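You operate a simulated robot arm through the tools that you are given. There is no shell and no other tool.

The job below is to be done with a simulated two-armed robot. You get a single attempt, and the scene is never put back.

JOB
Pick up the square bottle with the purple filter with one hand, pass it to the other hand and put it on the top of the teal table. Set down upright: square bottle with the purple filter.
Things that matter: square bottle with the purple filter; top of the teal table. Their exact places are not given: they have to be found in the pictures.

Only the result counts: the job must be done as asked and must still hold three seconds after the hand-in. Knocking over, shifting, dropping, spilling or breaking anything else fails it.

ROBOT AND FRAMES
Two 6-joint arms with three-finger grippers on one trunk, on a base that drives. Base frame: it is fixed to the floor where the robot stands at the start and does not move with it; the origin is under the middle of the robot, x ahead of it, y to its left, z up. Units: mm, degrees, N and s.
The left shoulder is at the start at [40, 147, 1370], the right one opposite. With the tool pointing down near the work surface each hand reaches from about 340 to 560 mm from the robot's upright axis, wherever it stands, measured 20 degrees to its own side. Places, roughly: square bottle with the purple filter [-2000, -1500, 1000]; top of the teal table [-3800, -2600, 700]. Payload 2.69 kg a hand.
Tool frame (each hand has its own): the origin (TCP) lies between the finger pads and is the grasp point; the fingertips stand 29 mm ahead of it; z points along the fingers, y is the line along which they close. The gripper opens to 120 mm. The gripper's body begins 78 mm behind the TCP.
Orientation is that of the tool frame in the base frame, as a unit quaternion [x, y, z, w]. With the fingers straight down and closing along the base's y, the tool's x points along the base's -x, its y along +y and its z along -z.

CONTROLS
- The arms move only by the tool step_arm. It takes "left_increments", "right_increments" or both (then of equal length, played together; a hand with none holds still); each is a list of rows, each a list of 3 entries, a list of its own where there are three numbers: the shift along the tool's x, y, z in mm, then the turn, a rotation vector about the tool's x, y, z in degrees, then the gripper command, from -1 (shut) to 1 (fully open), values between in proportion. In form: [[[x, y, z], [ax, ay, az], gripper], ...]. A call has 1 to 20 rows; each row is the pose to reach, as a shift and turn from the pose commanded when the call began, along the tool's axes at that moment. A row lasts 0.2 s, in which the tool goes at most 50 mm and 8.6 degrees; a call with a longer step from one row to the next is refused whole, and so is a gripper value outside its range. Where a pose cannot be reached the arm comes as near as it can. A force on the tool above 40 N (or 10 N above the force at the start of the call, whichever is more), or a blocked arm, ends the call early, and 0.2 s more pass. Each finger halts on what it meets, pressing with about 36 N; the grip force reading is that of the motor and also rises with nothing between the fingers. The clock runs only during rows and for 0.2 s after the last one: add rows that repeat a pose to give the fingers time. It gives the time, the measured TCP pose, the force on the tool (base axes), the opening and the grip force at its end, in the units of the frame above (readings bear some noise), with the torque about the TCP (base axes, N m) and any sound that the robot's microphone picked up, and new pictures: "pictures" is both (left out), scene, wrist or none (wrist: the cameras of the hands that moved).
- Cameras (640 x 400 px; columns grow to the right, rows downward): "scene" is now at [87, 16.2, 1590.7]; the picture's right is [0.00, -1.00, 0.00], its down [-0.72, -0.00, -0.69] and it looks along [0.69, 0.00, -0.72] (base axes); focal length 266 px, centre (320, 200). "left" rides on the left gripper at [63, 0, -104] in its tool frame; the picture's right is [0.00, 1.00, 0.00], its down [-0.83, 0.00, -0.56] and it looks along [-0.56, 0.00, 0.83] (tool axes); focal length 275 px, centre (320, 200). "right" rides on the right gripper at [63, 0, -104] in its tool frame; the picture's right is [0.00, 1.00, 0.00], its down [-0.83, 0.00, -0.56] and it looks along [-0.56, 0.00, 0.83] (tool axes); focal length 275 px, centre (320, 200).
- slide_trunk(by): slides the trunk up (or, below 0, down) by that many mm; the arms and the scene camera ride with it, the base frame stays. It gives what a move gives, with no picture.
- drive_base(legs): drives the robot by 1 to 6 legs, each [ahead, turn to the left] in mm and degrees, along the robot's own axes; the way and the turn of a leg run together, so that a leg with both is an arc; at most 1500 mm and 180 degrees a leg. The arms and the cameras ride along, it lands a little off, and it stops where it bumps. It gives what a move gives, and a new picture of the scene camera.
- aim_head(pan, tilt): turns the head with the scene camera to pan (to the left, within 86 degrees either way) and tilt (down, from -29 to 69), counted from straight ahead of the robot. It gives what a move gives, and a new picture of the scene camera.
- point_at(camera, pixels): for up to 12 pixels [column, row] of the newest picture of that camera ("zoom" is the newest enlarged one), the place [x, y, z] in the base frame of the surface seen there, good to about 2 mm, but the place of the scene camera against the robot may be out by one fixed shift of up to 25 mm in any direction. No time passes.
- enlarge(camera, box): a new picture of the part [left, top, right, bottom] of that camera's present view, enlarged. No time passes.
- sign_off(): hands the job in; it is judged then, once.

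Leave the grippers open and the arms clear of the work at the hand-in unless told otherwise.

The tools are called after ">>>" as name(argument=value, ...) on one line, values as JSON. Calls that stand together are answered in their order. step_arm: Moves the arms, as the interface text tells. Its arguments: {"type":"object","properties":{"left_increments":{"type":"array","items":{"type":"array"}},"right_increments":{"type":"array","items":{"type":"array"}},"pictures":{"type":"string","enum":["both","scene","wrist","none"]}},"required":[]} The other tools are called the same way: slide_trunk (by) slides the trunk up or down; drive_base (legs) drives the base; aim_head (pan, tilt) turns the head that bears the scene camera; point_at (camera, pixels) gives the place of the surface under pixels of a picture; enlarge (camera, box) takes an enlarged picture of a part of a camera's view; sign_off () hands the job in.

At the start:

```text
clock: 0.0
left_tcp_pos: [459.2, 244.5, 999.5]
left_ee_rot: [0.001, 1.0, 0.0, 0.0]
left_wrist_force: [0.4, 0.0, -0.1]
left_torque: [-0.01, 0.01, 0.03]
left_gripper_width: 120.2
left_finger_force: 0.0
right_tcp_pos: [496.2, -216.2, 999.6]
right_ee_rot: [0.0, 1.0, 0.001, 0.0]
right_wrist_force: [0.2, -0.4, -0.2]
right_torque: [0.03, 0.03, 0.0]
right_gripper_width: 119.9
right_finger_force: 0.0
trunk travel left (down, up): [-497.0, 0.0]
robot x, y, heading: [1.5, 1.7, -0.1]
head pan, tilt: [0.1, 46.2]
```

scene: 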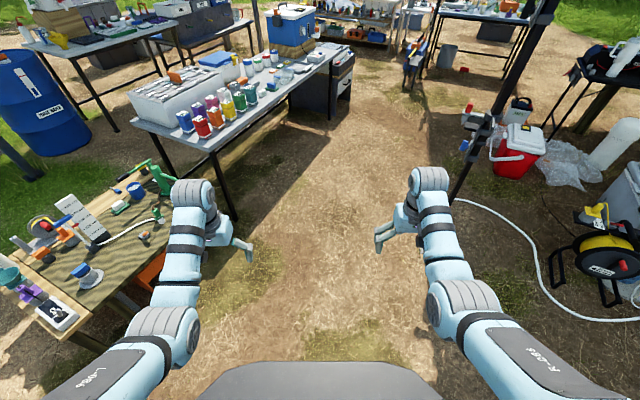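
right: 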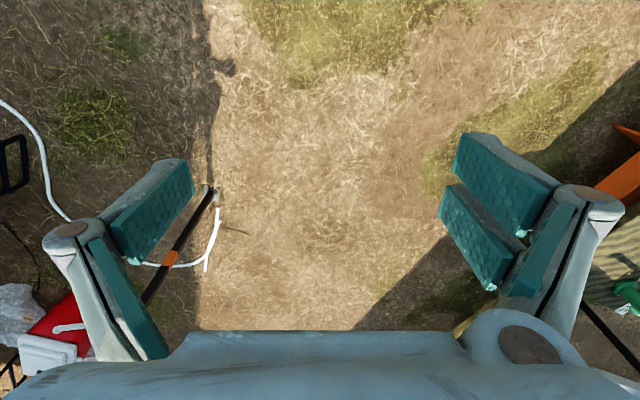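
left: 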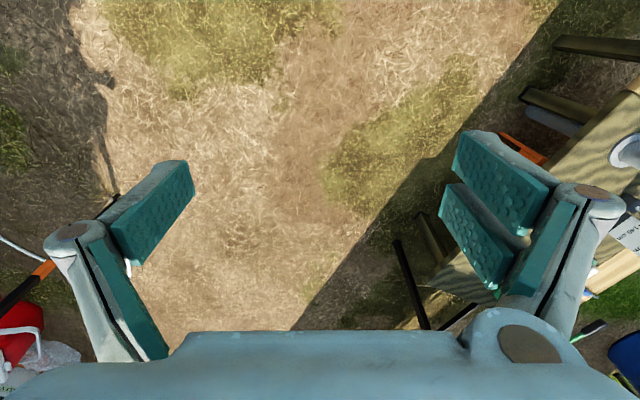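

The bottle lies roughly behind me and to the right. I first look to the right with the head to see what stands around before turning the base.

>>> aim_head(pan=-86, tilt=25)

```text
clock: 1.6
left_tcp_pos: [460.7, 242.8, 999.9]
left_ee_rot: [0.0, 1.0, 0.0, 0.0]
left_wrist_force: [-0.4, 0.6, -0.2]
left_torque: [-0.01, -0.04, -0.02]
left_gripper_width: 120.0
left_finger_force: 0.1
right_tcp_pos: [497.6, -216.4, 1001.3]
right_ee_rot: [0.0, 1.0, 0.0, -0.001]
right_wrist_force: [0.7, 0.6, 0.2]
right_torque: [0.03, 0.01, -0.01]
right_gripper_width: 119.9
right_finger_force: 0.1
trunk travel left (down, up): [-497.0, 0.0]
robot x, y, heading: [-2.3, -3.6, 0.1]
head pan, tilt: [-85.9, 25.0]
```

scene: 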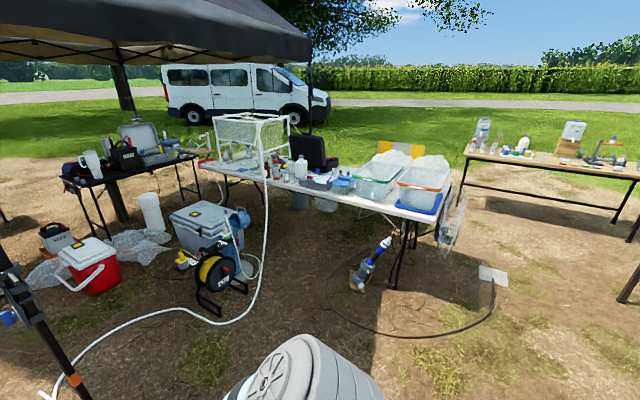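

Looking to the right (-y) I see a white table and, further back at the right, a wooden table. I measure a few points.

>>> point_at(camera="scene", pixels=[[297, 175], [432, 215], [470, 150], [625, 172], [485, 130], [570, 135], [490, 275], [625, 300], [325, 280]])

>>> enlarge(camera="scene", box=[440, 90, 640, 215])

```text
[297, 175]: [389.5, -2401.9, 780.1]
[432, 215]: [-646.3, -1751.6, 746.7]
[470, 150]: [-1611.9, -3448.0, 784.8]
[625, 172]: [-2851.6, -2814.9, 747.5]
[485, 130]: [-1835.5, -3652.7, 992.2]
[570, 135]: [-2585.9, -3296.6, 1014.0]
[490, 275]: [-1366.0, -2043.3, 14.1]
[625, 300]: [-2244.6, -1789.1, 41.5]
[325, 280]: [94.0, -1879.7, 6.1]
```

```text
3.20 times, centred on (540, 152) of scene
```

zoom: 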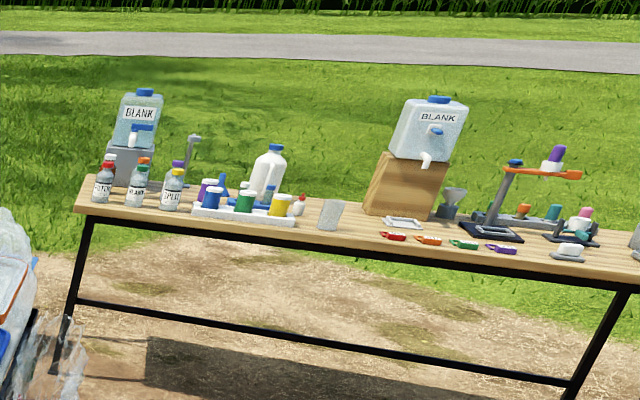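

>>> point_at(camera="scene", pixels=[[50, 350], [75, 385], [20, 290], [8, 318], [210, 300], [100, 285], [635, 290], [637, 210]])

>>> drive_base(legs=[[0, -60]])

```text
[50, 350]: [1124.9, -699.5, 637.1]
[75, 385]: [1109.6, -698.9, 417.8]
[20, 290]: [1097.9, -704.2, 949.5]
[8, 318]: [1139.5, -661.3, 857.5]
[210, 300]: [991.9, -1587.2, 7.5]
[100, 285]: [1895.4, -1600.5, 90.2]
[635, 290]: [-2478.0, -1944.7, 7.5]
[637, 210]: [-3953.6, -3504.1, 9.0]
```

```text
clock: 4.6
left_tcp_pos: [440.4, -275.9, 999.8]
left_ee_rot: [0.499, 0.866, 0.0, 0.0]
left_wrist_force: [-1.0, 1.0, 0.0]
left_torque: [0.01, -0.02, 0.01]
left_gripper_width: 119.7
left_finger_force: 0.0
right_tcp_pos: [61.8, -537.8, 999.2]
right_ee_rot: [0.501, 0.866, 0.001, -0.001]
right_wrist_force: [-0.2, -0.2, -0.7]
right_torque: [0.02, -0.01, -0.02]
right_gripper_width: 119.9
right_finger_force: 0.2
trunk travel left (down, up): [-497.0, 0.0]
robot x, y, heading: [2.8, -1.1, -59.8]
head pan, tilt: [-85.9, 25.0]
```

scene: 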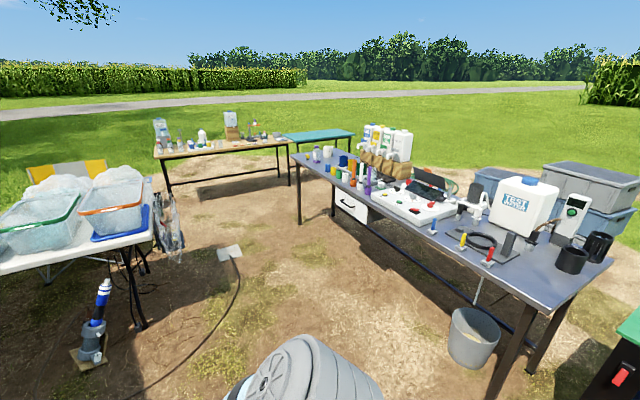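

Now I see the grey metal table, and behind it a teal table at around (320,135). I enlarge both.

>>> enlarge(camera="scene", box=[280, 110, 440, 210])

>>> point_at(camera="scene", pixels=[[302, 138], [345, 132], [320, 134], [305, 162], [330, 177], [420, 230], [525, 298], [610, 262], [370, 150], [403, 150], [470, 350], [320, 250]])

```text
4.00 times, centred on (360, 160) of scene
```

zoom: 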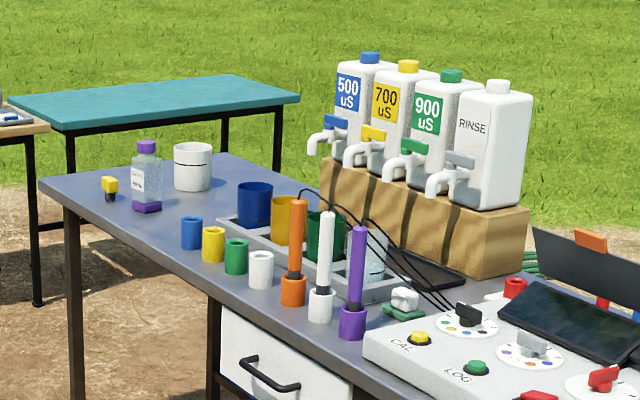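

```text
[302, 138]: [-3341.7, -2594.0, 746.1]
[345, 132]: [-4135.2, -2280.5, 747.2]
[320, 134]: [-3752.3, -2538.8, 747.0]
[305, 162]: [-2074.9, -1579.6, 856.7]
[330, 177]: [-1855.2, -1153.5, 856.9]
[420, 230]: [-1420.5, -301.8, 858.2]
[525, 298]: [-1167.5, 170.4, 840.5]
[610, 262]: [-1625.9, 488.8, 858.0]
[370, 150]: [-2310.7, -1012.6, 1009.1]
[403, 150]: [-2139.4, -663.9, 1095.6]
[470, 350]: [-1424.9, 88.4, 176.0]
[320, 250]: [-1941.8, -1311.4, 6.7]
```

The bottle with the purple base and cap stands at zoom (146,178), near the table's end corner, next to a small yellow/black device and a white mug. I measure it and its surroundings.

>>> point_at(camera="zoom", pixels=[[146, 146], [146, 180], [147, 207], [138, 180], [157, 180], [110, 185], [192, 170], [42, 182], [80, 212], [215, 158], [190, 230], [30, 95]])

>>> enlarge(camera="scene", box=[290, 135, 354, 175])

```text
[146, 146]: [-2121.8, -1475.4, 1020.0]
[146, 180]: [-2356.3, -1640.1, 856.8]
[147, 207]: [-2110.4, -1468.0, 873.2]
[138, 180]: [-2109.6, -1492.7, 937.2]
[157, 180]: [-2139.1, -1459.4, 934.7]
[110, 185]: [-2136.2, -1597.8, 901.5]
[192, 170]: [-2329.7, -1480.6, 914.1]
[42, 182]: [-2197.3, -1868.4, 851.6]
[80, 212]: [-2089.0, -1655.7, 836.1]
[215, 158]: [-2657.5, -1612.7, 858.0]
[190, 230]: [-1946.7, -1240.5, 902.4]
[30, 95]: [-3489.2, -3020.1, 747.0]
```

```text
10.00 times, centred on (322, 155) of scene
```

zoom: 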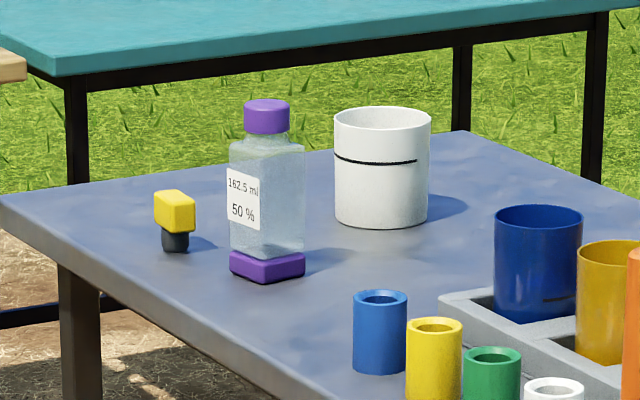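

I have the bottle near (-2130,-1480), table top at z≈857, teal table top z≈747. Before driving I check the ground cable and the front of the way with points.

>>> point_at(camera="scene", pixels=[[240, 275], [215, 330], [180, 362], [130, 395], [232, 256], [143, 325], [85, 365], [150, 250], [340, 205], [290, 184], [500, 385], [480, 300]])

>>> enlarge(camera="scene", box=[270, 130, 430, 230])

```text
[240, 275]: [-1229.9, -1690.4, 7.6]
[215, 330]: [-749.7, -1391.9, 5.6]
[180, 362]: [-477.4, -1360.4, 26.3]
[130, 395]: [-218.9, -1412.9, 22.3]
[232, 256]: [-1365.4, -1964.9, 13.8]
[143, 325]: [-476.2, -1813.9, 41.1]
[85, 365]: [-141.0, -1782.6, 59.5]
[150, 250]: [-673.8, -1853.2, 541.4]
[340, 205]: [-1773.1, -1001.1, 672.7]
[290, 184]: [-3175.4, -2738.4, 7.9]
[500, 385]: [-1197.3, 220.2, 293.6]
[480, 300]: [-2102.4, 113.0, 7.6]
```

```text
4.00 times, centred on (350, 180) of scene
```

zoom: 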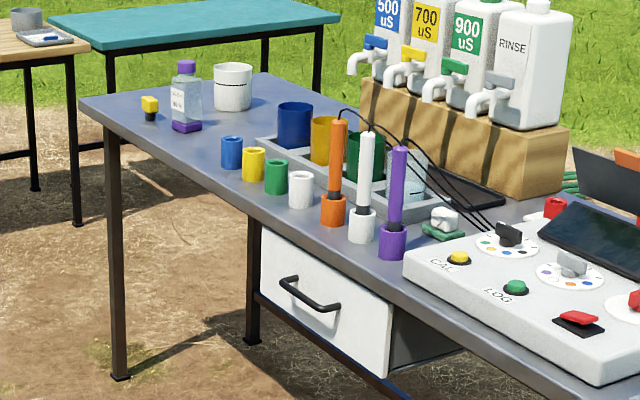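

The cable lies clear of a corridor of about 800 mm in front of the metal table. Before driving next to the table I raise both arms and pull them in a little so they clear the bottles when turning.

>>> step_arm(left_increments=[[[0, 0, -40], [0, 0, 0], 1], [[0, 0, -80], [0, 0, 0], 1], [[10, 0, -120], [0, 0, 0], 1], [[20, 0, -160], [0, 0, 0], 1], [[30, 0, -200], [0, 0, 0], 1], [[30, 0, -200], [0, 0, 0], 1]], right_increments=[[[0, 0, -40], [0, 0, 0], 1], [[10, 0, -80], [0, 0, 0], 1], [[30, 0, -120], [0, 0, 0], 1], [[50, 0, -160], [0, 0, 0], 1], [[70, 0, -200], [0, 0, 0], 1], [[70, 0, -200], [0, 0, 0], 1]], pictures="none")

```text
clock: 6.0
left_tcp_pos: [494.2, -352.5, 1156.3]
left_ee_rot: [0.499, 0.866, -0.001, 0.0]
left_wrist_force: [0.6, -0.2, 1.3]
left_torque: [0.01, -0.01, 0.0]
left_gripper_width: 120.0
left_finger_force: 0.0
left hand out of reach, approached as far as the arm can: row 1, 2, 3, 4, 5, 6
right_tcp_pos: [91.7, -587.3, 1159.2]
right_ee_rot: [0.5, 0.866, 0.001, -0.001]
right_wrist_force: [0.0, 0.7, -0.5]
right_torque: [-0.03, -0.04, 0.0]
right_gripper_width: 120.0
right_finger_force: 0.0
right hand out of reach, approached as far as the arm can: row 2, 3, 4, 5, 6
trunk travel left (down, up): [-497.0, 0.0]
robot x, y, heading: [-2.0, -0.5, -59.8]
head pan, tilt: [-85.9, 25.0]
```

The arms now hang with fingertips at about z=1127, above every item near the table edge. Now I turn right to about -139° and drive toward a waypoint about 480 mm off the table's front edge.

>>> drive_base(legs=[[0, -79], [850, 0]])

>>> aim_head(pan=0, tilt=30)

```text
clock: 13.9
left_tcp_pos: [-874.7, -1114.4, 1157.2]
left_ee_rot: [0.934, 0.358, -0.001, -0.001]
left_wrist_force: [-0.2, 1.0, 0.8]
left_torque: [-0.01, 0.01, -0.02]
left_gripper_width: 120.1
left_finger_force: 0.0
right_tcp_pos: [-1185.2, -769.8, 1159.1]
right_ee_rot: [0.934, 0.357, -0.001, 0.0]
right_wrist_force: [0.2, 0.3, -0.6]
right_torque: [0.0, 0.0, 0.0]
right_gripper_width: 120.1
right_finger_force: 0.1
trunk travel left (down, up): [-497.0, 0.0]
robot x, y, heading: [-630.9, -559.0, -138.2]
head pan, tilt: [-85.9, 25.0]
```

scene: 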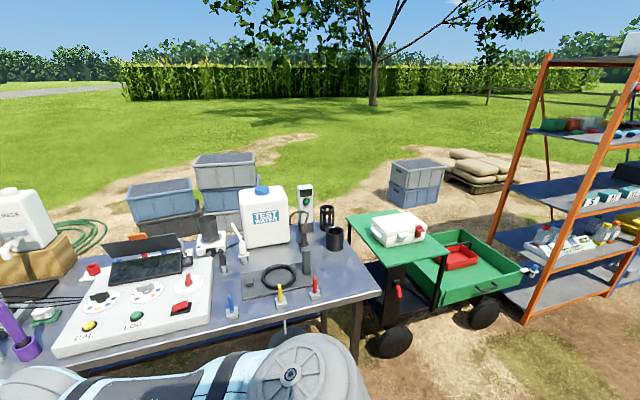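

```text
clock: 15.5
left_tcp_pos: [-875.2, -1115.7, 1155.4]
left_ee_rot: [0.934, 0.357, 0.0, -0.001]
left_wrist_force: [0.0, 0.4, 0.3]
left_torque: [0.0, -0.01, 0.0]
left_gripper_width: 120.1
left_finger_force: 0.0
right_tcp_pos: [-1186.7, -771.5, 1157.9]
right_ee_rot: [0.934, 0.358, 0.002, 0.0]
right_wrist_force: [0.8, 0.8, -0.5]
right_torque: [0.0, -0.02, 0.0]
right_gripper_width: 120.1
right_finger_force: 0.2
trunk travel left (down, up): [-497.0, 0.0]
robot x, y, heading: [-632.1, -559.6, -138.2]
head pan, tilt: [0.0, 30.0]
```

scene: 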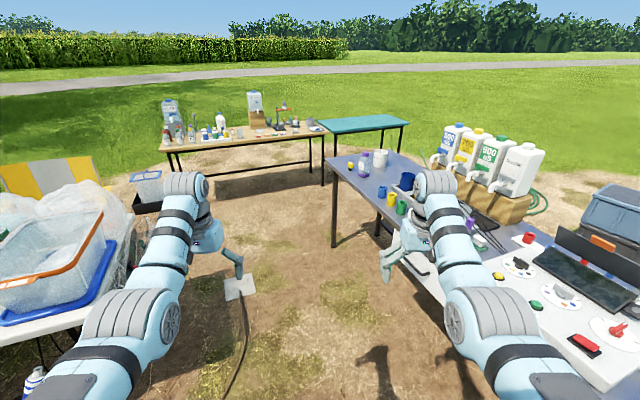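

The way ahead is clear; the bottle is at about (363,162), right of it the cups. I drive on to the waypoint and then along the table edge.

>>> drive_base(legs=[[0, -0.9], [902, 0], [0, 22]])

```text
clock: 21.7
left_tcp_pos: [-1337.3, -1765.2, 1157.7]
left_ee_rot: [0.851, 0.525, 0.001, 0.001]
left_wrist_force: [-0.7, 0.2, 0.0]
left_torque: [-0.01, -0.02, 0.02]
left_gripper_width: 120.1
left_finger_force: 0.0
right_tcp_pos: [-1752.2, -1557.4, 1157.7]
right_ee_rot: [0.851, 0.525, 0.001, 0.001]
right_wrist_force: [-0.6, 0.0, 0.0]
right_torque: [0.01, -0.01, -0.03]
right_gripper_width: 119.9
right_finger_force: 0.0
trunk travel left (down, up): [-497.0, 0.0]
robot x, y, heading: [-1310.3, -1157.5, -116.5]
head pan, tilt: [0.0, 30.0]
```

scene: 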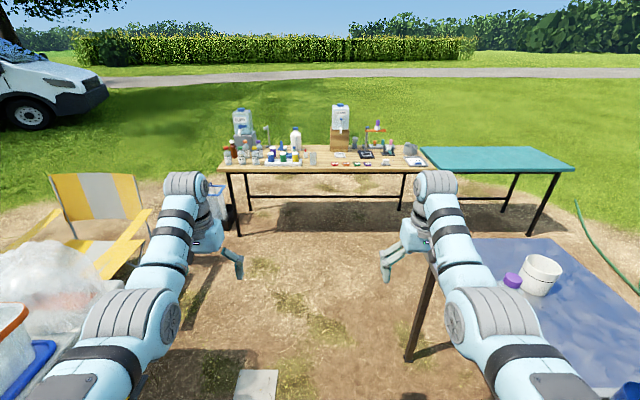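

Good view of the teal table at (495,158) and the metal table's end. I measure corners.

>>> point_at(camera="scene", pixels=[[440, 172], [572, 168], [535, 149], [425, 149], [500, 158], [218, 165], [432, 165], [435, 262], [410, 358], [540, 240], [513, 280], [540, 265]])

>>> enlarge(camera="scene", box=[380, 130, 640, 292])

```text
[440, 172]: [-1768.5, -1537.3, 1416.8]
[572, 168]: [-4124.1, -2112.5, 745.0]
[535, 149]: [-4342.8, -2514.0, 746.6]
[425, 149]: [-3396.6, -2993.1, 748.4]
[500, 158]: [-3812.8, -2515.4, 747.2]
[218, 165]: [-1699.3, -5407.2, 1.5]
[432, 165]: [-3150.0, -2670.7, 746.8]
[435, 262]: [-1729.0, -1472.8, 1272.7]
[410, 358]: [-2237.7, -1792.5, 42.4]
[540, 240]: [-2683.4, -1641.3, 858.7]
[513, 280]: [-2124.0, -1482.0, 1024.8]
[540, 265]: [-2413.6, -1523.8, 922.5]
```

```text
2.46 times, centred on (510, 211) of scene
```

zoom: 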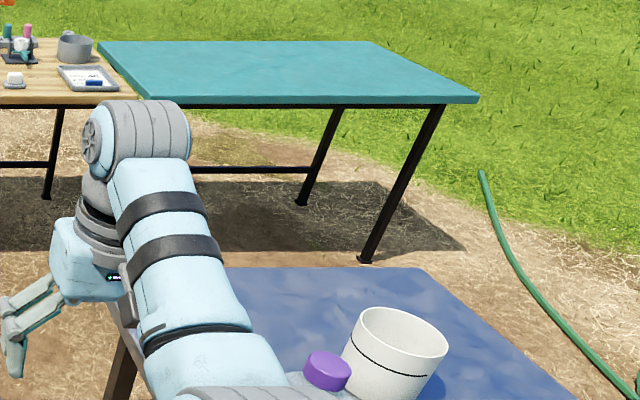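

Teal table spans roughly (-3190,-2600) to (-4343,-2514), top z≈747, and is empty. Now I drive along the metal table's edge and then turn right to face it.

>>> drive_base(legs=[[0, -1.5], [484, 0], [0, -45]])

```text
clock: 27.0
left_tcp_pos: [-1993.0, -1989.9, 1156.5]
left_ee_rot: [0.989, 0.15, 0.0, 0.0]
left_wrist_force: [0.2, 0.1, -0.5]
left_torque: [0.0, 0.03, 0.0]
left_gripper_width: 120.1
left_finger_force: 0.0
right_tcp_pos: [-2133.1, -1547.2, 1157.7]
right_ee_rot: [0.989, 0.149, 0.002, 0.0]
right_wrist_force: [-0.4, -0.5, 0.2]
right_torque: [0.03, -0.02, 0.0]
right_gripper_width: 119.6
right_finger_force: 0.1
trunk travel left (down, up): [-497.0, 0.0]
robot x, y, heading: [-1539.8, -1586.4, -162.7]
head pan, tilt: [0.0, 30.0]
```

scene: 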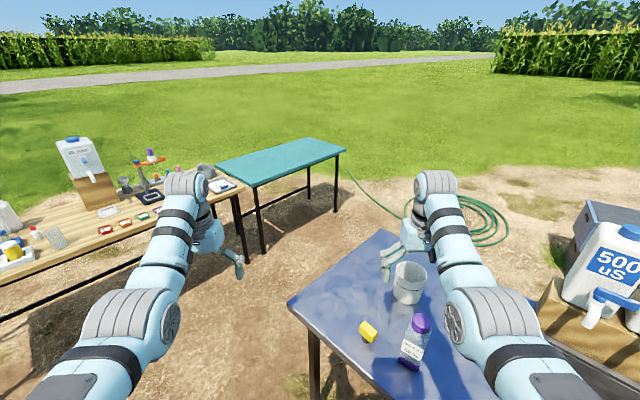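

I enlarge the bottle (around (414,340)) for orientation and measure it.

>>> enlarge(camera="scene", box=[340, 280, 468, 360])

>>> enlarge(camera="right", box=[0, 0, 640, 400])

```text
5.00 times, centred on (404, 320) of scene
```

zoom: 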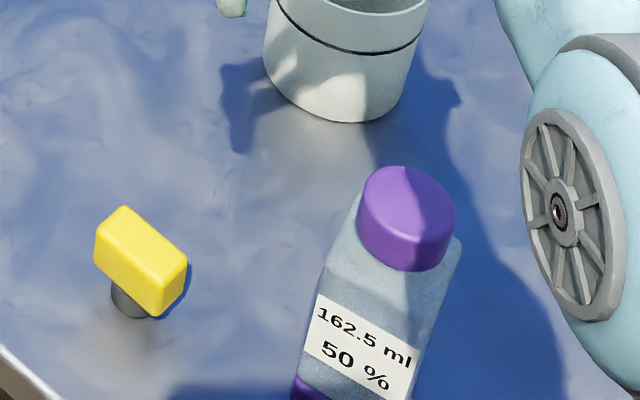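

```text
1.00 times, centred on (320, 200) of right (not enlarged: the box is as wide or as high as the picture)
```

zoom: 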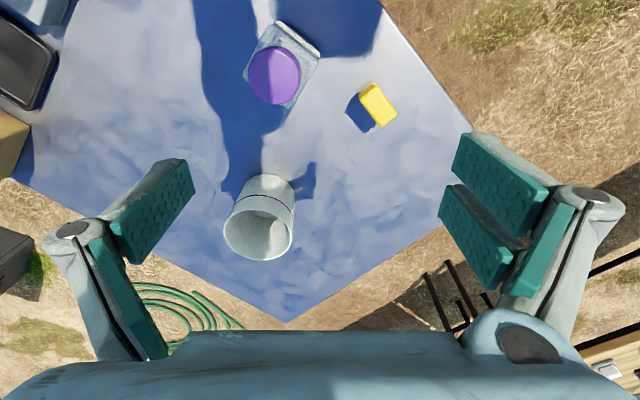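

I enlarge the bottle in the right wrist camera to get its orientation.

>>> enlarge(camera="right", box=[220, 0, 348, 130])

```text
3.08 times, centred on (284, 65) of right
```

zoom: 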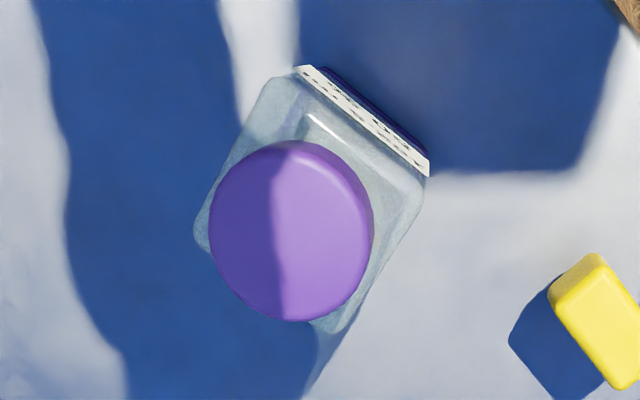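

>>> point_at(camera="zoom", pixels=[[300, 70], [426, 172], [292, 232], [222, 200], [360, 190], [292, 155], [292, 310], [262, 95], [415, 205], [205, 238], [345, 320], [590, 290]])

```text
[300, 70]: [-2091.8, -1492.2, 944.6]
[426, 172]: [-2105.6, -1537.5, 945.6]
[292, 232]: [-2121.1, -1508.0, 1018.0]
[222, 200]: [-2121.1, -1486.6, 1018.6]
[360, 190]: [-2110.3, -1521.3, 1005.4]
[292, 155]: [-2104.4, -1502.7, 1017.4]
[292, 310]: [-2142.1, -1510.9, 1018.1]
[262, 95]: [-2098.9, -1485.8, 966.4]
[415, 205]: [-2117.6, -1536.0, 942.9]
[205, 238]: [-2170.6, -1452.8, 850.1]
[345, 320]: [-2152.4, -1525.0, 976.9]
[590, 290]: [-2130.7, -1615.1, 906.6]
```

The bottle (wrist camera) stands at about (-2123,-1507), base z≈850, top z≈1018, body ~53 mm square, its label face pointing toward about -17°. Plan: the right hand grips it low with the tool tilted 45° forward, then the left hand takes it from above and sets it down. I first turn the right hand (still high above everything) to that orientation.

>>> step_arm(right_increments=[[[0, 0, 0], [1.92, -6.23, 4.63], 0.5], [[0, 0, 0], [3.83, -12.47, 9.26], 0.5], [[0, 0, 0], [5.75, -18.7, 13.89], 0.5], [[0, 0, 0], [7.67, -24.94, 18.51], 0.5], [[0, 0, 0], [9.59, -31.17, 23.14], 0.5], [[0, 0, 0], [11.5, -37.41, 27.77], 0.5], [[0, 0, 0], [13.42, -43.64, 32.4], 0.5], [[0, 0, 0], [13.42, -43.64, 32.4], 0.5]])

```text
clock: 28.8
left_tcp_pos: [-1993.4, -1990.4, 1157.9]
left_ee_rot: [0.989, 0.15, 0.0, 0.0]
left_wrist_force: [0.2, 0.2, 0.1]
left_torque: [-0.01, 0.05, -0.01]
left_gripper_width: 119.8
left_finger_force: 0.1
right_tcp_pos: [-2131.8, -1546.5, 1158.2]
right_ee_rot: [0.914, -0.137, -0.378, -0.056]
right_wrist_force: [0.7, 0.3, -0.4]
right_torque: [-0.02, -0.01, 0.0]
right_gripper_width: 90.2
right_finger_force: 0.1
right hand out of reach, approached as far as the arm can: row 1, 2
trunk travel left (down, up): [-497.0, 0.0]
robot x, y, heading: [-1536.6, -1587.0, -162.6]
head pan, tilt: [0.0, 30.0]
```

scene: 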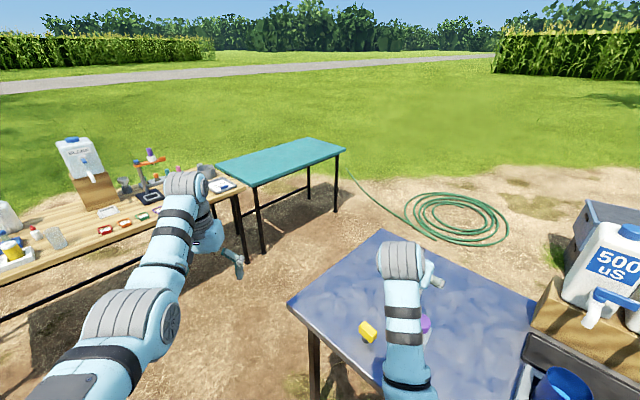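
right: 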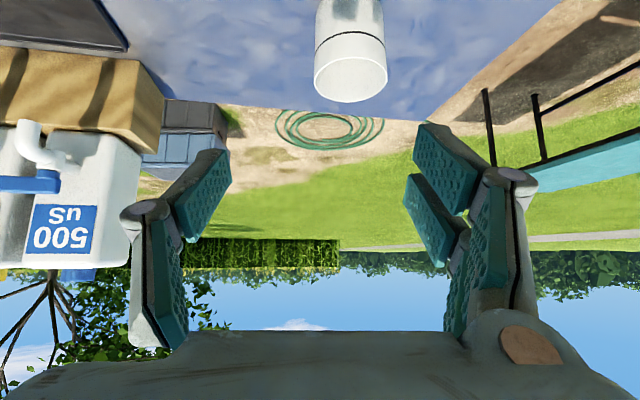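

The right hand holds the 45° tilted orientation well. Now I bring it diagonally back and down to a pre-grasp point about 120 mm before the bottle along the approach line; fingertips pass above the cap.

>>> step_arm(right_increments=[[[36.1, -8, 13], [0, 0, 0], 0.5], [[72.2, -16, 26], [0, 0, 0], 0.5], [[108.2, -24.1, 39], [0, 0, 0], 0.5], [[144.3, -32.2, 52], [0, 0, 0], 0.5], [[180.4, -40.2, 64.9], [0, 0, 0], 0.5], [[180.4, -40.2, 64.9], [0, 0, 0], 0.5]])

```text
clock: 29.7
left_tcp_pos: [-1994.9, -1990.7, 1157.6]
left_ee_rot: [0.989, 0.148, 0.0, 0.0]
left_wrist_force: [0.1, -0.4, -0.5]
left_torque: [0.01, 0.02, 0.0]
left_gripper_width: 120.3
left_finger_force: 0.0
right_tcp_pos: [-2140.5, -1522.4, 1154.1]
right_ee_rot: [0.867, -0.155, -0.471, -0.049]
right_wrist_force: [0.5, 0.2, 0.0]
right_torque: [-0.02, 0.01, 0.04]
right_gripper_width: 90.1
right_finger_force: 0.0
trunk travel left (down, up): [-497.0, 0.0]
robot x, y, heading: [-1540.0, -1587.3, -162.9]
head pan, tilt: [0.0, 30.0]
stopped in row 4 (right hand): the arm was blocked; the commanded pose is now the measured one
```

scene: 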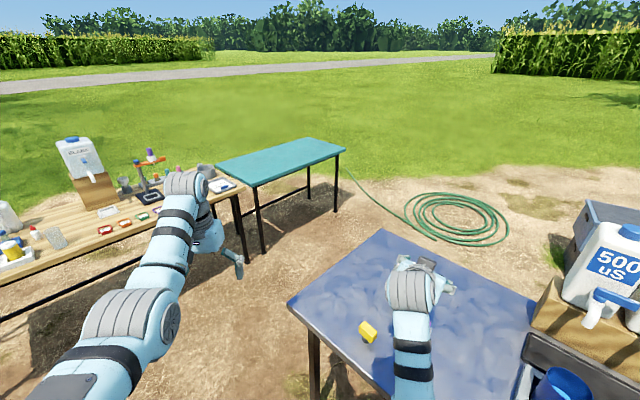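
right: 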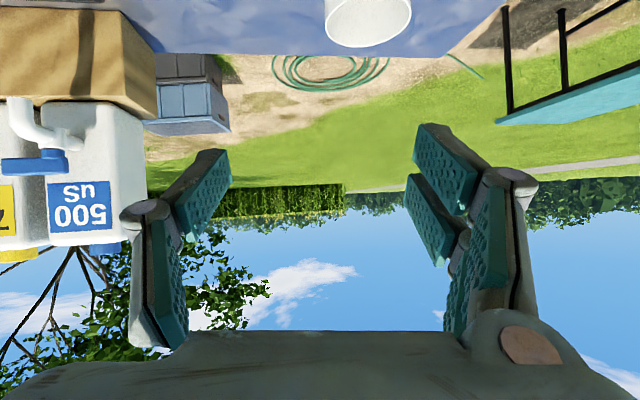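

The arm reports being blocked at about the same place, with the force readings near zero. I look down with the head to see how the right arm is folded and whether the bottle is untouched.

>>> aim_head(pan=-20, tilt=60)

>>> enlarge(camera="left", box=[0, 0, 640, 400])

```text
clock: 30.6
left_tcp_pos: [-1994.1, -1989.9, 1157.1]
left_ee_rot: [0.989, 0.149, 0.0, 0.001]
left_wrist_force: [-0.6, 0.3, -0.4]
left_torque: [0.0, 0.01, 0.0]
left_gripper_width: 120.2
left_finger_force: 0.0
right_tcp_pos: [-2139.3, -1521.4, 1153.2]
right_ee_rot: [0.867, -0.154, -0.471, -0.048]
right_wrist_force: [0.3, 0.6, -0.5]
right_torque: [0.01, -0.02, 0.01]
right_gripper_width: 90.1
right_finger_force: 0.1
trunk travel left (down, up): [-497.0, 0.0]
robot x, y, heading: [-1540.5, -1585.0, -162.9]
head pan, tilt: [-20.0, 60.0]
```

scene: 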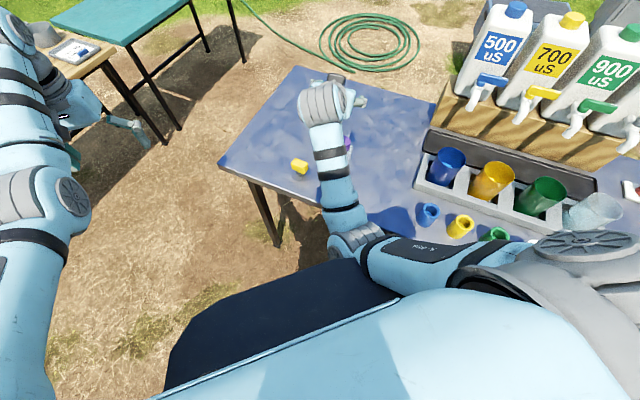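

```text
1.00 times, centred on (320, 200) of left (not enlarged: the box is as wide or as high as the picture)
```

zoom: 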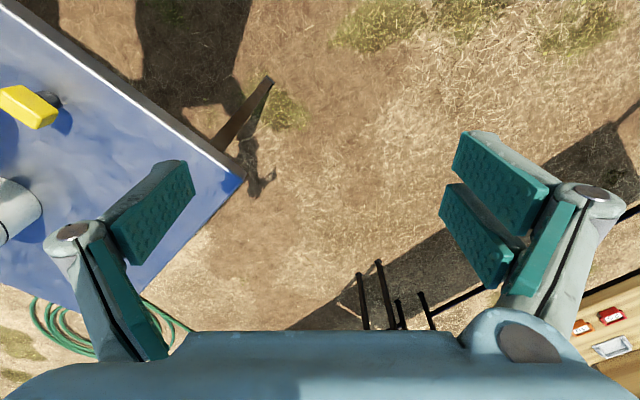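

The right arm's elbow has folded inward against the torso, which is what blocked it. The purple cap is visible at about (347,143). I check the bottle closely.

>>> enlarge(camera="scene", box=[270, 70, 430, 230])

>>> point_at(camera="scene", pixels=[[345, 240], [330, 150], [320, 105], [347, 141], [400, 290], [290, 200], [345, 205], [300, 165]])

```text
2.50 times, centred on (350, 150) of scene
```

zoom: 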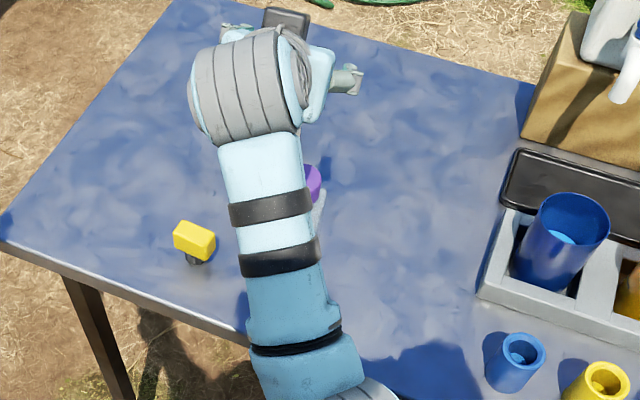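

```text
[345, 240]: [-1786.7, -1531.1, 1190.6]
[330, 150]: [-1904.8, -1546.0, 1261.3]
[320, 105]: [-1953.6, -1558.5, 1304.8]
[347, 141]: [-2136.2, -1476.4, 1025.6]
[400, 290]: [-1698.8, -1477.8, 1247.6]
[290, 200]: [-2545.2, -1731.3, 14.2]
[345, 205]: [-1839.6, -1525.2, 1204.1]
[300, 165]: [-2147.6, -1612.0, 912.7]
```

The bottle still stands. Tilted with this yaw, the right elbow gets pushed into the torso, so I change the plan: the right hand picks the bottle straight from above (a natural posture), and the left hand later takes it low with a tilted tool. I first pitch the right hand back to pointing straight down.

>>> step_arm(right_increments=[[[0, 0, 0], [0, 8.1, 0], 0.5], [[0, 0, 0], [0, 16.2, 0], 0.5], [[0, 0, 0], [0, 24.3, 0], 0.5], [[0, 0, 0], [0, 32.4, 0], 0.5], [[0, 0, 0], [0, 40.5, 0], 0.5], [[0, 0, 0], [0, 48.6, 0], 0.5], [[0, 0, 0], [0, 56.6, 0], 0.5], [[0, 0, 0], [0, 56.6, 0], 0.5]])

```text
clock: 32.4
left_tcp_pos: [-1993.8, -1990.5, 1157.3]
left_ee_rot: [0.989, 0.151, -0.001, 0.0]
left_wrist_force: [0.0, 0.9, -0.5]
left_torque: [0.02, 0.0, -0.01]
left_gripper_width: 120.0
left_finger_force: 0.0
right_tcp_pos: [-2138.9, -1526.1, 1152.9]
right_ee_rot: [0.987, -0.158, -0.001, 0.033]
right_wrist_force: [-0.1, 0.0, 0.9]
right_torque: [0.02, 0.0, 0.01]
right_gripper_width: 90.1
right_finger_force: 0.0
right hand out of reach, approached as far as the arm can: row 6
trunk travel left (down, up): [-497.0, 0.0]
robot x, y, heading: [-1539.5, -1589.6, -162.7]
head pan, tilt: [-20.0, 60.0]
```

scene: 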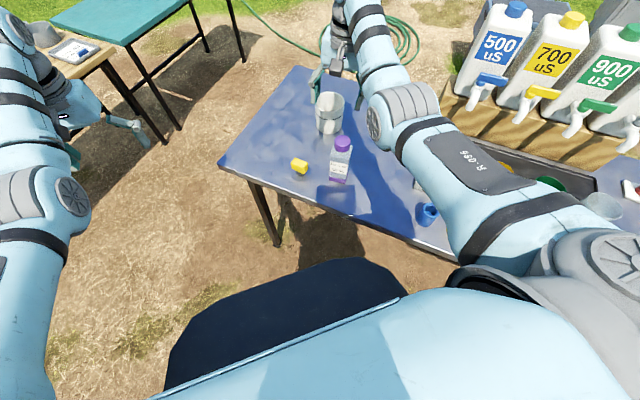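
right: 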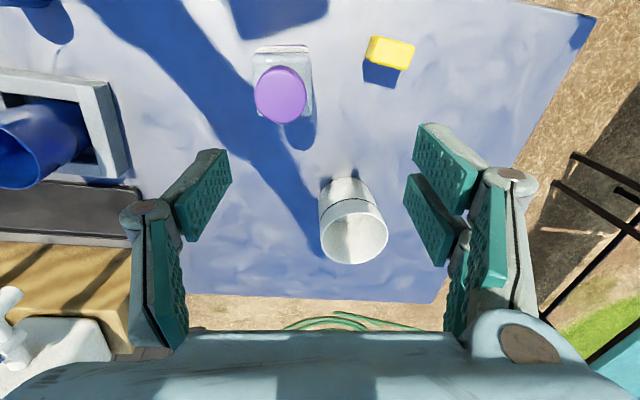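

The right hand points down again with its elbow outside, and the wrist picture shows the bottle (280,90) nicely aligned with the fingers. The bottle is a bit too far, so I turn 4° right and drive 70 mm ahead (hand well above everything).

>>> drive_base(legs=[[0, -4], [70, 0]])

>>> enlarge(camera="right", box=[0, 0, 640, 400])

```text
clock: 34.4
left_tcp_pos: [-2090.1, -1975.1, 1151.6]
left_ee_rot: [0.993, 0.115, -0.019, 0.004]
left_wrist_force: [-1.5, -0.2, -1.0]
left_torque: [0.04, -0.1, 0.02]
left_gripper_width: 119.7
left_finger_force: 0.1
right_tcp_pos: [-2204.4, -1500.2, 1148.0]
right_ee_rot: [0.98, -0.192, -0.019, 0.041]
right_wrist_force: [-0.6, -0.1, -0.9]
right_torque: [0.02, -0.09, -0.01]
right_gripper_width: 89.8
right_finger_force: 0.1
trunk travel left (down, up): [-497.0, 0.0]
robot x, y, heading: [-1607.8, -1604.4, -166.7]
head pan, tilt: [-20.0, 60.0]
stopped in leg 2: the robot was blocked; the commanded pose is now the measured one
```

scene: 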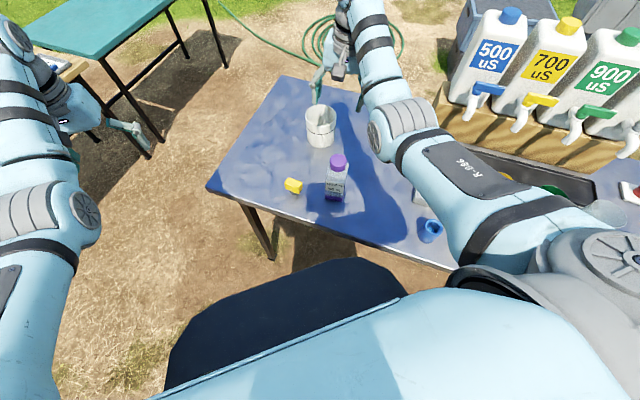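

```text
1.00 times, centred on (320, 200) of right (not enlarged: the box is as wide or as high as the picture)
```

zoom: 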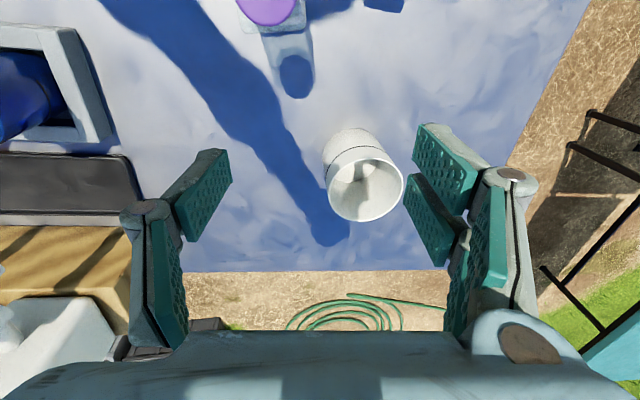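

The base reported being blocked near the end of the leg. I check where the base's front (dark panel) is relative to the table edge and whether the table moved.

>>> point_at(camera="scene", pixels=[[400, 295], [350, 262], [250, 300], [180, 380], [300, 270], [400, 252], [440, 268], [340, 230], [270, 255], [337, 160], [207, 188], [270, 205]])

>>> point_at(camera="right", pixels=[[265, 5], [360, 215], [340, 140], [400, 200], [560, 60], [330, 270], [100, 250]])

```text
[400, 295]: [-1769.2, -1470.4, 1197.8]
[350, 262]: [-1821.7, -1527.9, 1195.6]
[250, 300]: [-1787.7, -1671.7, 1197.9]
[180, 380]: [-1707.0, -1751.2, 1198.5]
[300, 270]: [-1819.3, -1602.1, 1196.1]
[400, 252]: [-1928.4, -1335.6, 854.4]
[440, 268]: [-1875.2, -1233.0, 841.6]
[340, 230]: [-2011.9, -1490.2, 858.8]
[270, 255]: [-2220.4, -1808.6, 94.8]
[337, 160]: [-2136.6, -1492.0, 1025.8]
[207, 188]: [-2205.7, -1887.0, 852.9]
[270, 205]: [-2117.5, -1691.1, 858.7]
```

```text
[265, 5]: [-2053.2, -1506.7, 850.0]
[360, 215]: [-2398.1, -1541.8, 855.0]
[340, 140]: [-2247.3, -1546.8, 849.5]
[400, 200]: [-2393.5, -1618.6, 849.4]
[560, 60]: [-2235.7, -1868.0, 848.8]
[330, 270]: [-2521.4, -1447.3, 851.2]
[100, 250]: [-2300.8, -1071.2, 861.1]
```

The hands' readings show the robot leaning back ~2°, so the base seems to press against something low. I look straight down in front to see.

>>> aim_head(pan=30, tilt=69)

```text
clock: 35.6
left_tcp_pos: [-2081.7, -1972.7, 1157.7]
left_ee_rot: [0.993, 0.116, -0.023, 0.004]
left_wrist_force: [0.0, -0.9, -0.6]
left_torque: [0.06, 0.01, -0.01]
left_gripper_width: 119.9
left_finger_force: 0.1
right_tcp_pos: [-2194.2, -1499.5, 1152.7]
right_ee_rot: [0.98, -0.191, -0.023, 0.042]
right_wrist_force: [-0.4, 0.0, -0.7]
right_torque: [0.0, 0.0, -0.03]
right_gripper_width: 90.1
right_finger_force: 0.2
trunk travel left (down, up): [-497.0, 0.0]
robot x, y, heading: [-1606.6, -1609.9, -166.7]
head pan, tilt: [30.0, 68.8]
```

scene: 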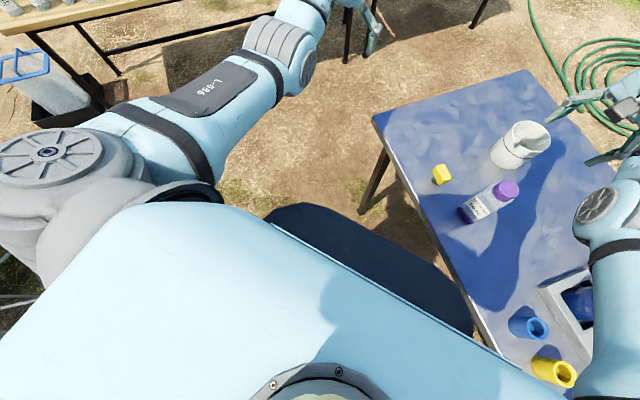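

The hands are still at the same height, so the base itself is level; the arms just took over a slightly swung pose when it stopped. I now level the right hand, set its yaw to the bottle and bring it closer over the bottle (fingertips stay above z≈1070, cap top 1018), and take a wrist picture to check nothing on the table moved.

>>> step_arm(right_increments=[[[15, -5, 11.6], [1.7, 0.6, -1.7], 0.5], [[30, -10, 23.2], [3.4, 1.3, -3.4], 0.5], [[45, -15, 35], [5.15, 1.89, -5.13], 0.5], [[59.7, -20.5, 46.5], [5.15, 1.89, -5.13], 0.5], [[59.7, -20.5, 46.5], [5.15, 1.89, -5.13], 0.5]], pictures="both")

```text
clock: 36.8
left_tcp_pos: [-2081.9, -1974.1, 1155.8]
left_ee_rot: [0.993, 0.115, -0.022, 0.004]
left_wrist_force: [0.8, -0.9, -0.1]
left_torque: [0.0, -0.02, 0.02]
left_gripper_width: 119.8
left_finger_force: 0.1
right_tcp_pos: [-2168.8, -1512.3, 1083.2]
right_ee_rot: [0.989, -0.148, 0.003, 0.0]
right_wrist_force: [-0.1, -0.4, 0.2]
right_torque: [0.0, 0.01, 0.01]
right_gripper_width: 89.9
right_finger_force: 0.0
right hand out of reach, approached as far as the arm can: row 1, 2, 3, 4, 5
trunk travel left (down, up): [-497.0, 0.0]
robot x, y, heading: [-1606.8, -1604.2, -166.7]
head pan, tilt: [30.0, 68.8]
```

scene: 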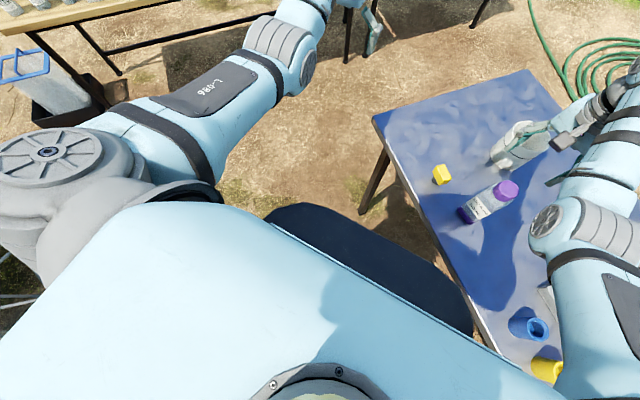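
right: 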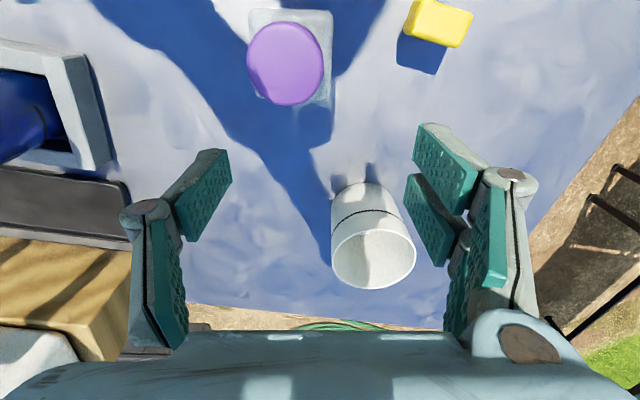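

>>> enlarge(camera="right", box=[220, 0, 348, 120])

>>> point_at(camera="right", pixels=[[285, 62], [250, 62], [322, 62], [285, 28], [285, 100], [252, 14], [330, 14], [440, 20], [340, 195], [372, 275], [405, 250], [560, 200]])

```text
3.33 times, centred on (284, 60) of right
```

zoom: 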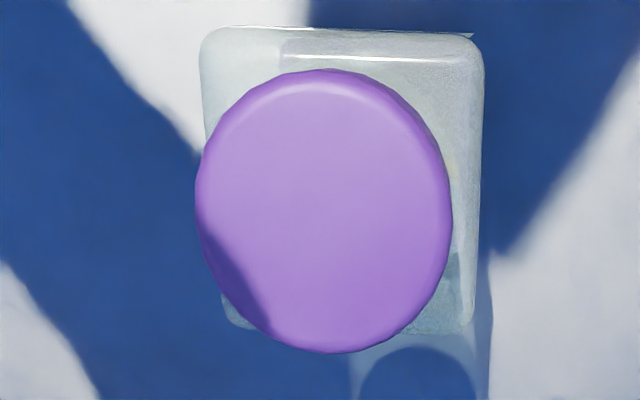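

```text
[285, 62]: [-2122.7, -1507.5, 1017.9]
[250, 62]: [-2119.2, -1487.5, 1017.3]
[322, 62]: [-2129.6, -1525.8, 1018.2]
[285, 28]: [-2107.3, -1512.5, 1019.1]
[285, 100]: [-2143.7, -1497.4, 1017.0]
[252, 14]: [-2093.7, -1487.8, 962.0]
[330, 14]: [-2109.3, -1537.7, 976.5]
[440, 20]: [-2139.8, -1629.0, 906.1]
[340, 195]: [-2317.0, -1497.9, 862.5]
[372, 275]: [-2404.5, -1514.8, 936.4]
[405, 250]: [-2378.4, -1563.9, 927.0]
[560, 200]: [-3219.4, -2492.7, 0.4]
```

Cap centre is still at (-2122.7,-1507.5,1018) – nothing moved – and the yaw fits (bottle normal ≈162.6°, tool 163°). I shift the hand sideways to centre it laterally and go down to fingertips just above the cap.

>>> step_arm(right_increments=[[[0, -9, 5], [0, 0, 0], 0.5], [[0, -18, 10], [0, 0, 0], 0.5], [[15, -18, 25], [0, 0, 0], 0.5], [[25, -18, 36], [0, 0, 0], 0.5], [[25, -18, 36], [0, 0, 0], 0.5]], pictures="both")

```text
clock: 38.0
left_tcp_pos: [-2082.7, -1972.6, 1156.1]
left_ee_rot: [0.993, 0.116, -0.022, 0.004]
left_wrist_force: [0.3, 0.4, -0.1]
left_torque: [0.0, 0.01, 0.01]
left_gripper_width: 119.8
left_finger_force: 0.1
right_tcp_pos: [-2143.8, -1503.8, 1045.0]
right_ee_rot: [0.989, -0.148, 0.003, 0.0]
right_wrist_force: [-0.6, -0.4, -0.8]
right_torque: [0.0, 0.02, 0.02]
right_gripper_width: 90.0
right_finger_force: 0.0
right hand out of reach, approached as far as the arm can: row 3, 4, 5
trunk travel left (down, up): [-497.0, 0.0]
robot x, y, heading: [-1607.1, -1603.8, -166.7]
head pan, tilt: [30.0, 68.8]
```

scene: 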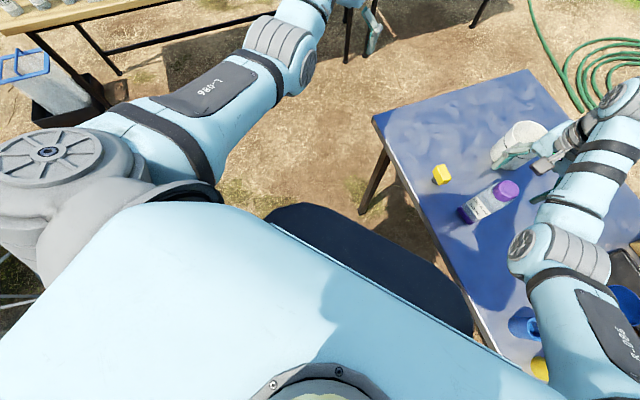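
right: 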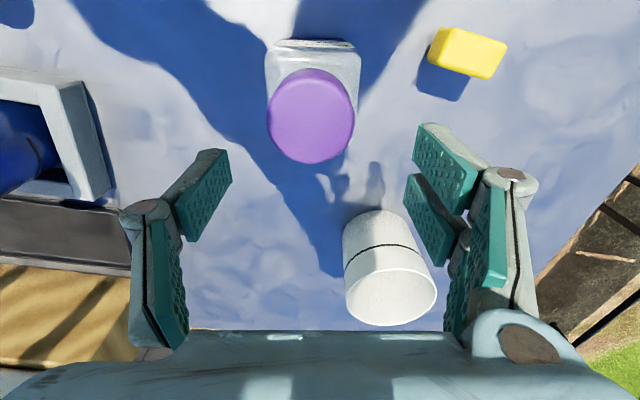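

>>> point_at(camera="scene", pixels=[[530, 250], [560, 255], [545, 285], [560, 330], [590, 250], [560, 195], [537, 325], [548, 370], [600, 330], [570, 140]])

>>> enlarge(camera="scene", box=[430, 100, 640, 400])

```text
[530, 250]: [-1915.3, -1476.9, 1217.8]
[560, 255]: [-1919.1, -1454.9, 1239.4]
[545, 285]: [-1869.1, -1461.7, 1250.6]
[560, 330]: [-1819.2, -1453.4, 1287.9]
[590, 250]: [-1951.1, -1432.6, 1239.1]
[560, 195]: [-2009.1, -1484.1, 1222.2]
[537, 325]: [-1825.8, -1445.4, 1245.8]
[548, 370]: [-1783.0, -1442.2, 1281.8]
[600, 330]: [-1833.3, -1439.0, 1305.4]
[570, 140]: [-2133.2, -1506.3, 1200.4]
```

```text
1.33 times, centred on (535, 250) of scene
```

zoom: 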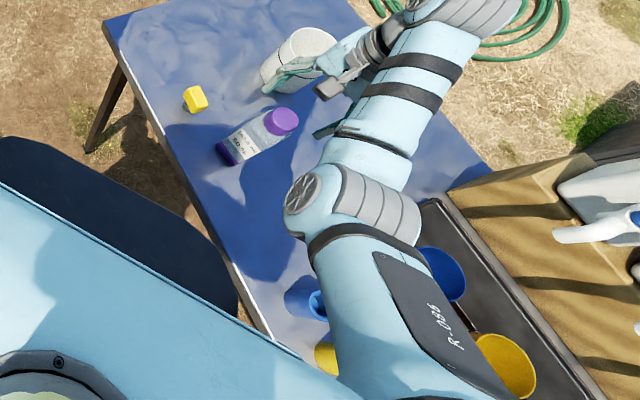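

Elbow and forearm are at z≈1200, well clear. The hand is laterally centred; I now descend 85 mm and move 21 mm toward the robot so the fingers straddle the upper body (TCP z≈960, palm 20 mm above the cap).

>>> step_arm(right_increments=[[[6, -2.6, 20], [0, 0, 0], 0.5], [[13, -2.6, 40], [0, 0, 0], 0.5], [[19, -2.6, 60], [0, 0, 0], 0.5], [[21.3, -2.6, 75], [0, 0, 0], 0.5], [[21.3, -2.6, 85], [0, 0, 0], 0.5], [[21.3, -2.6, 85], [0, 0, 0], 0.5]], pictures="both")

```text
clock: 39.4
left_tcp_pos: [-2082.3, -1974.1, 1155.7]
left_ee_rot: [0.993, 0.116, -0.022, 0.003]
left_wrist_force: [-0.3, 0.2, -0.1]
left_torque: [-0.04, -0.01, 0.02]
left_gripper_width: 119.8
left_finger_force: 0.1
right_tcp_pos: [-2123.1, -1509.6, 958.9]
right_ee_rot: [0.989, -0.148, 0.002, 0.0]
right_wrist_force: [-0.2, -0.8, -0.6]
right_torque: [0.02, 0.03, 0.02]
right_gripper_width: 89.8
right_finger_force: 0.0
trunk travel left (down, up): [-497.0, 0.0]
robot x, y, heading: [-1604.9, -1598.7, -166.8]
head pan, tilt: [30.0, 68.8]
```

scene: 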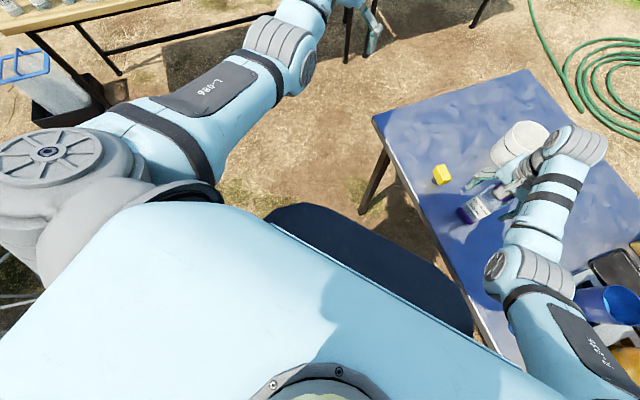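
right: 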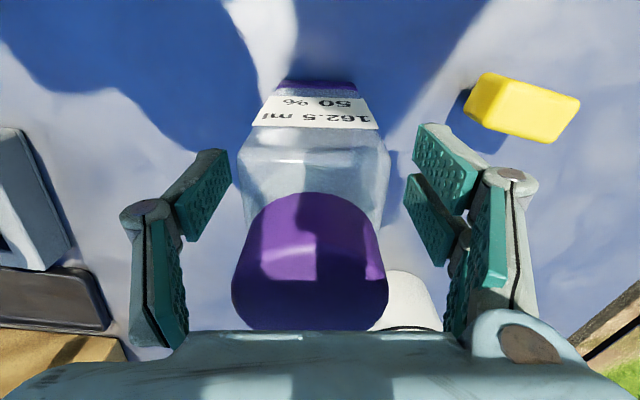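

The fingers straddle the bottle body. I close the right gripper.

>>> step_arm(right_increments=[[[0, 0, 0], [0, 0, 0], 0.0], [[0, 0, 0], [0, 0, 0], -0.5], [[0, 0, 0], [0, 0, 0], -1], [[0, 0, 0], [0, 0, 0], -1], [[0, 0, 0], [0, 0, 0], -1]], pictures="wrist")

```text
clock: 40.6
left_tcp_pos: [-2084.0, -1973.8, 1154.7]
left_ee_rot: [0.993, 0.116, -0.022, 0.003]
left_wrist_force: [0.7, -0.4, 0.7]
left_torque: [0.02, -0.02, -0.02]
left_gripper_width: 120.1
left_finger_force: 0.0
right_tcp_pos: [-2123.1, -1507.1, 960.0]
right_ee_rot: [0.989, -0.148, 0.002, 0.0]
right_wrist_force: [0.7, -0.9, -0.1]
right_torque: [-0.03, 0.03, -0.03]
right_gripper_width: 55.6
right_finger_force: 36.0
trunk travel left (down, up): [-497.0, 0.0]
robot x, y, heading: [-1606.5, -1605.5, -166.7]
head pan, tilt: [30.0, 68.8]
```

right: 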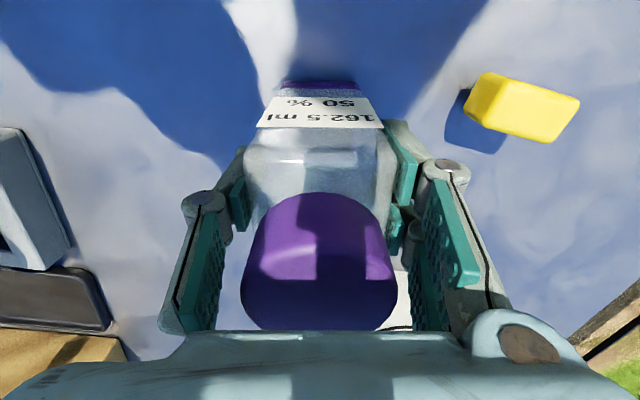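

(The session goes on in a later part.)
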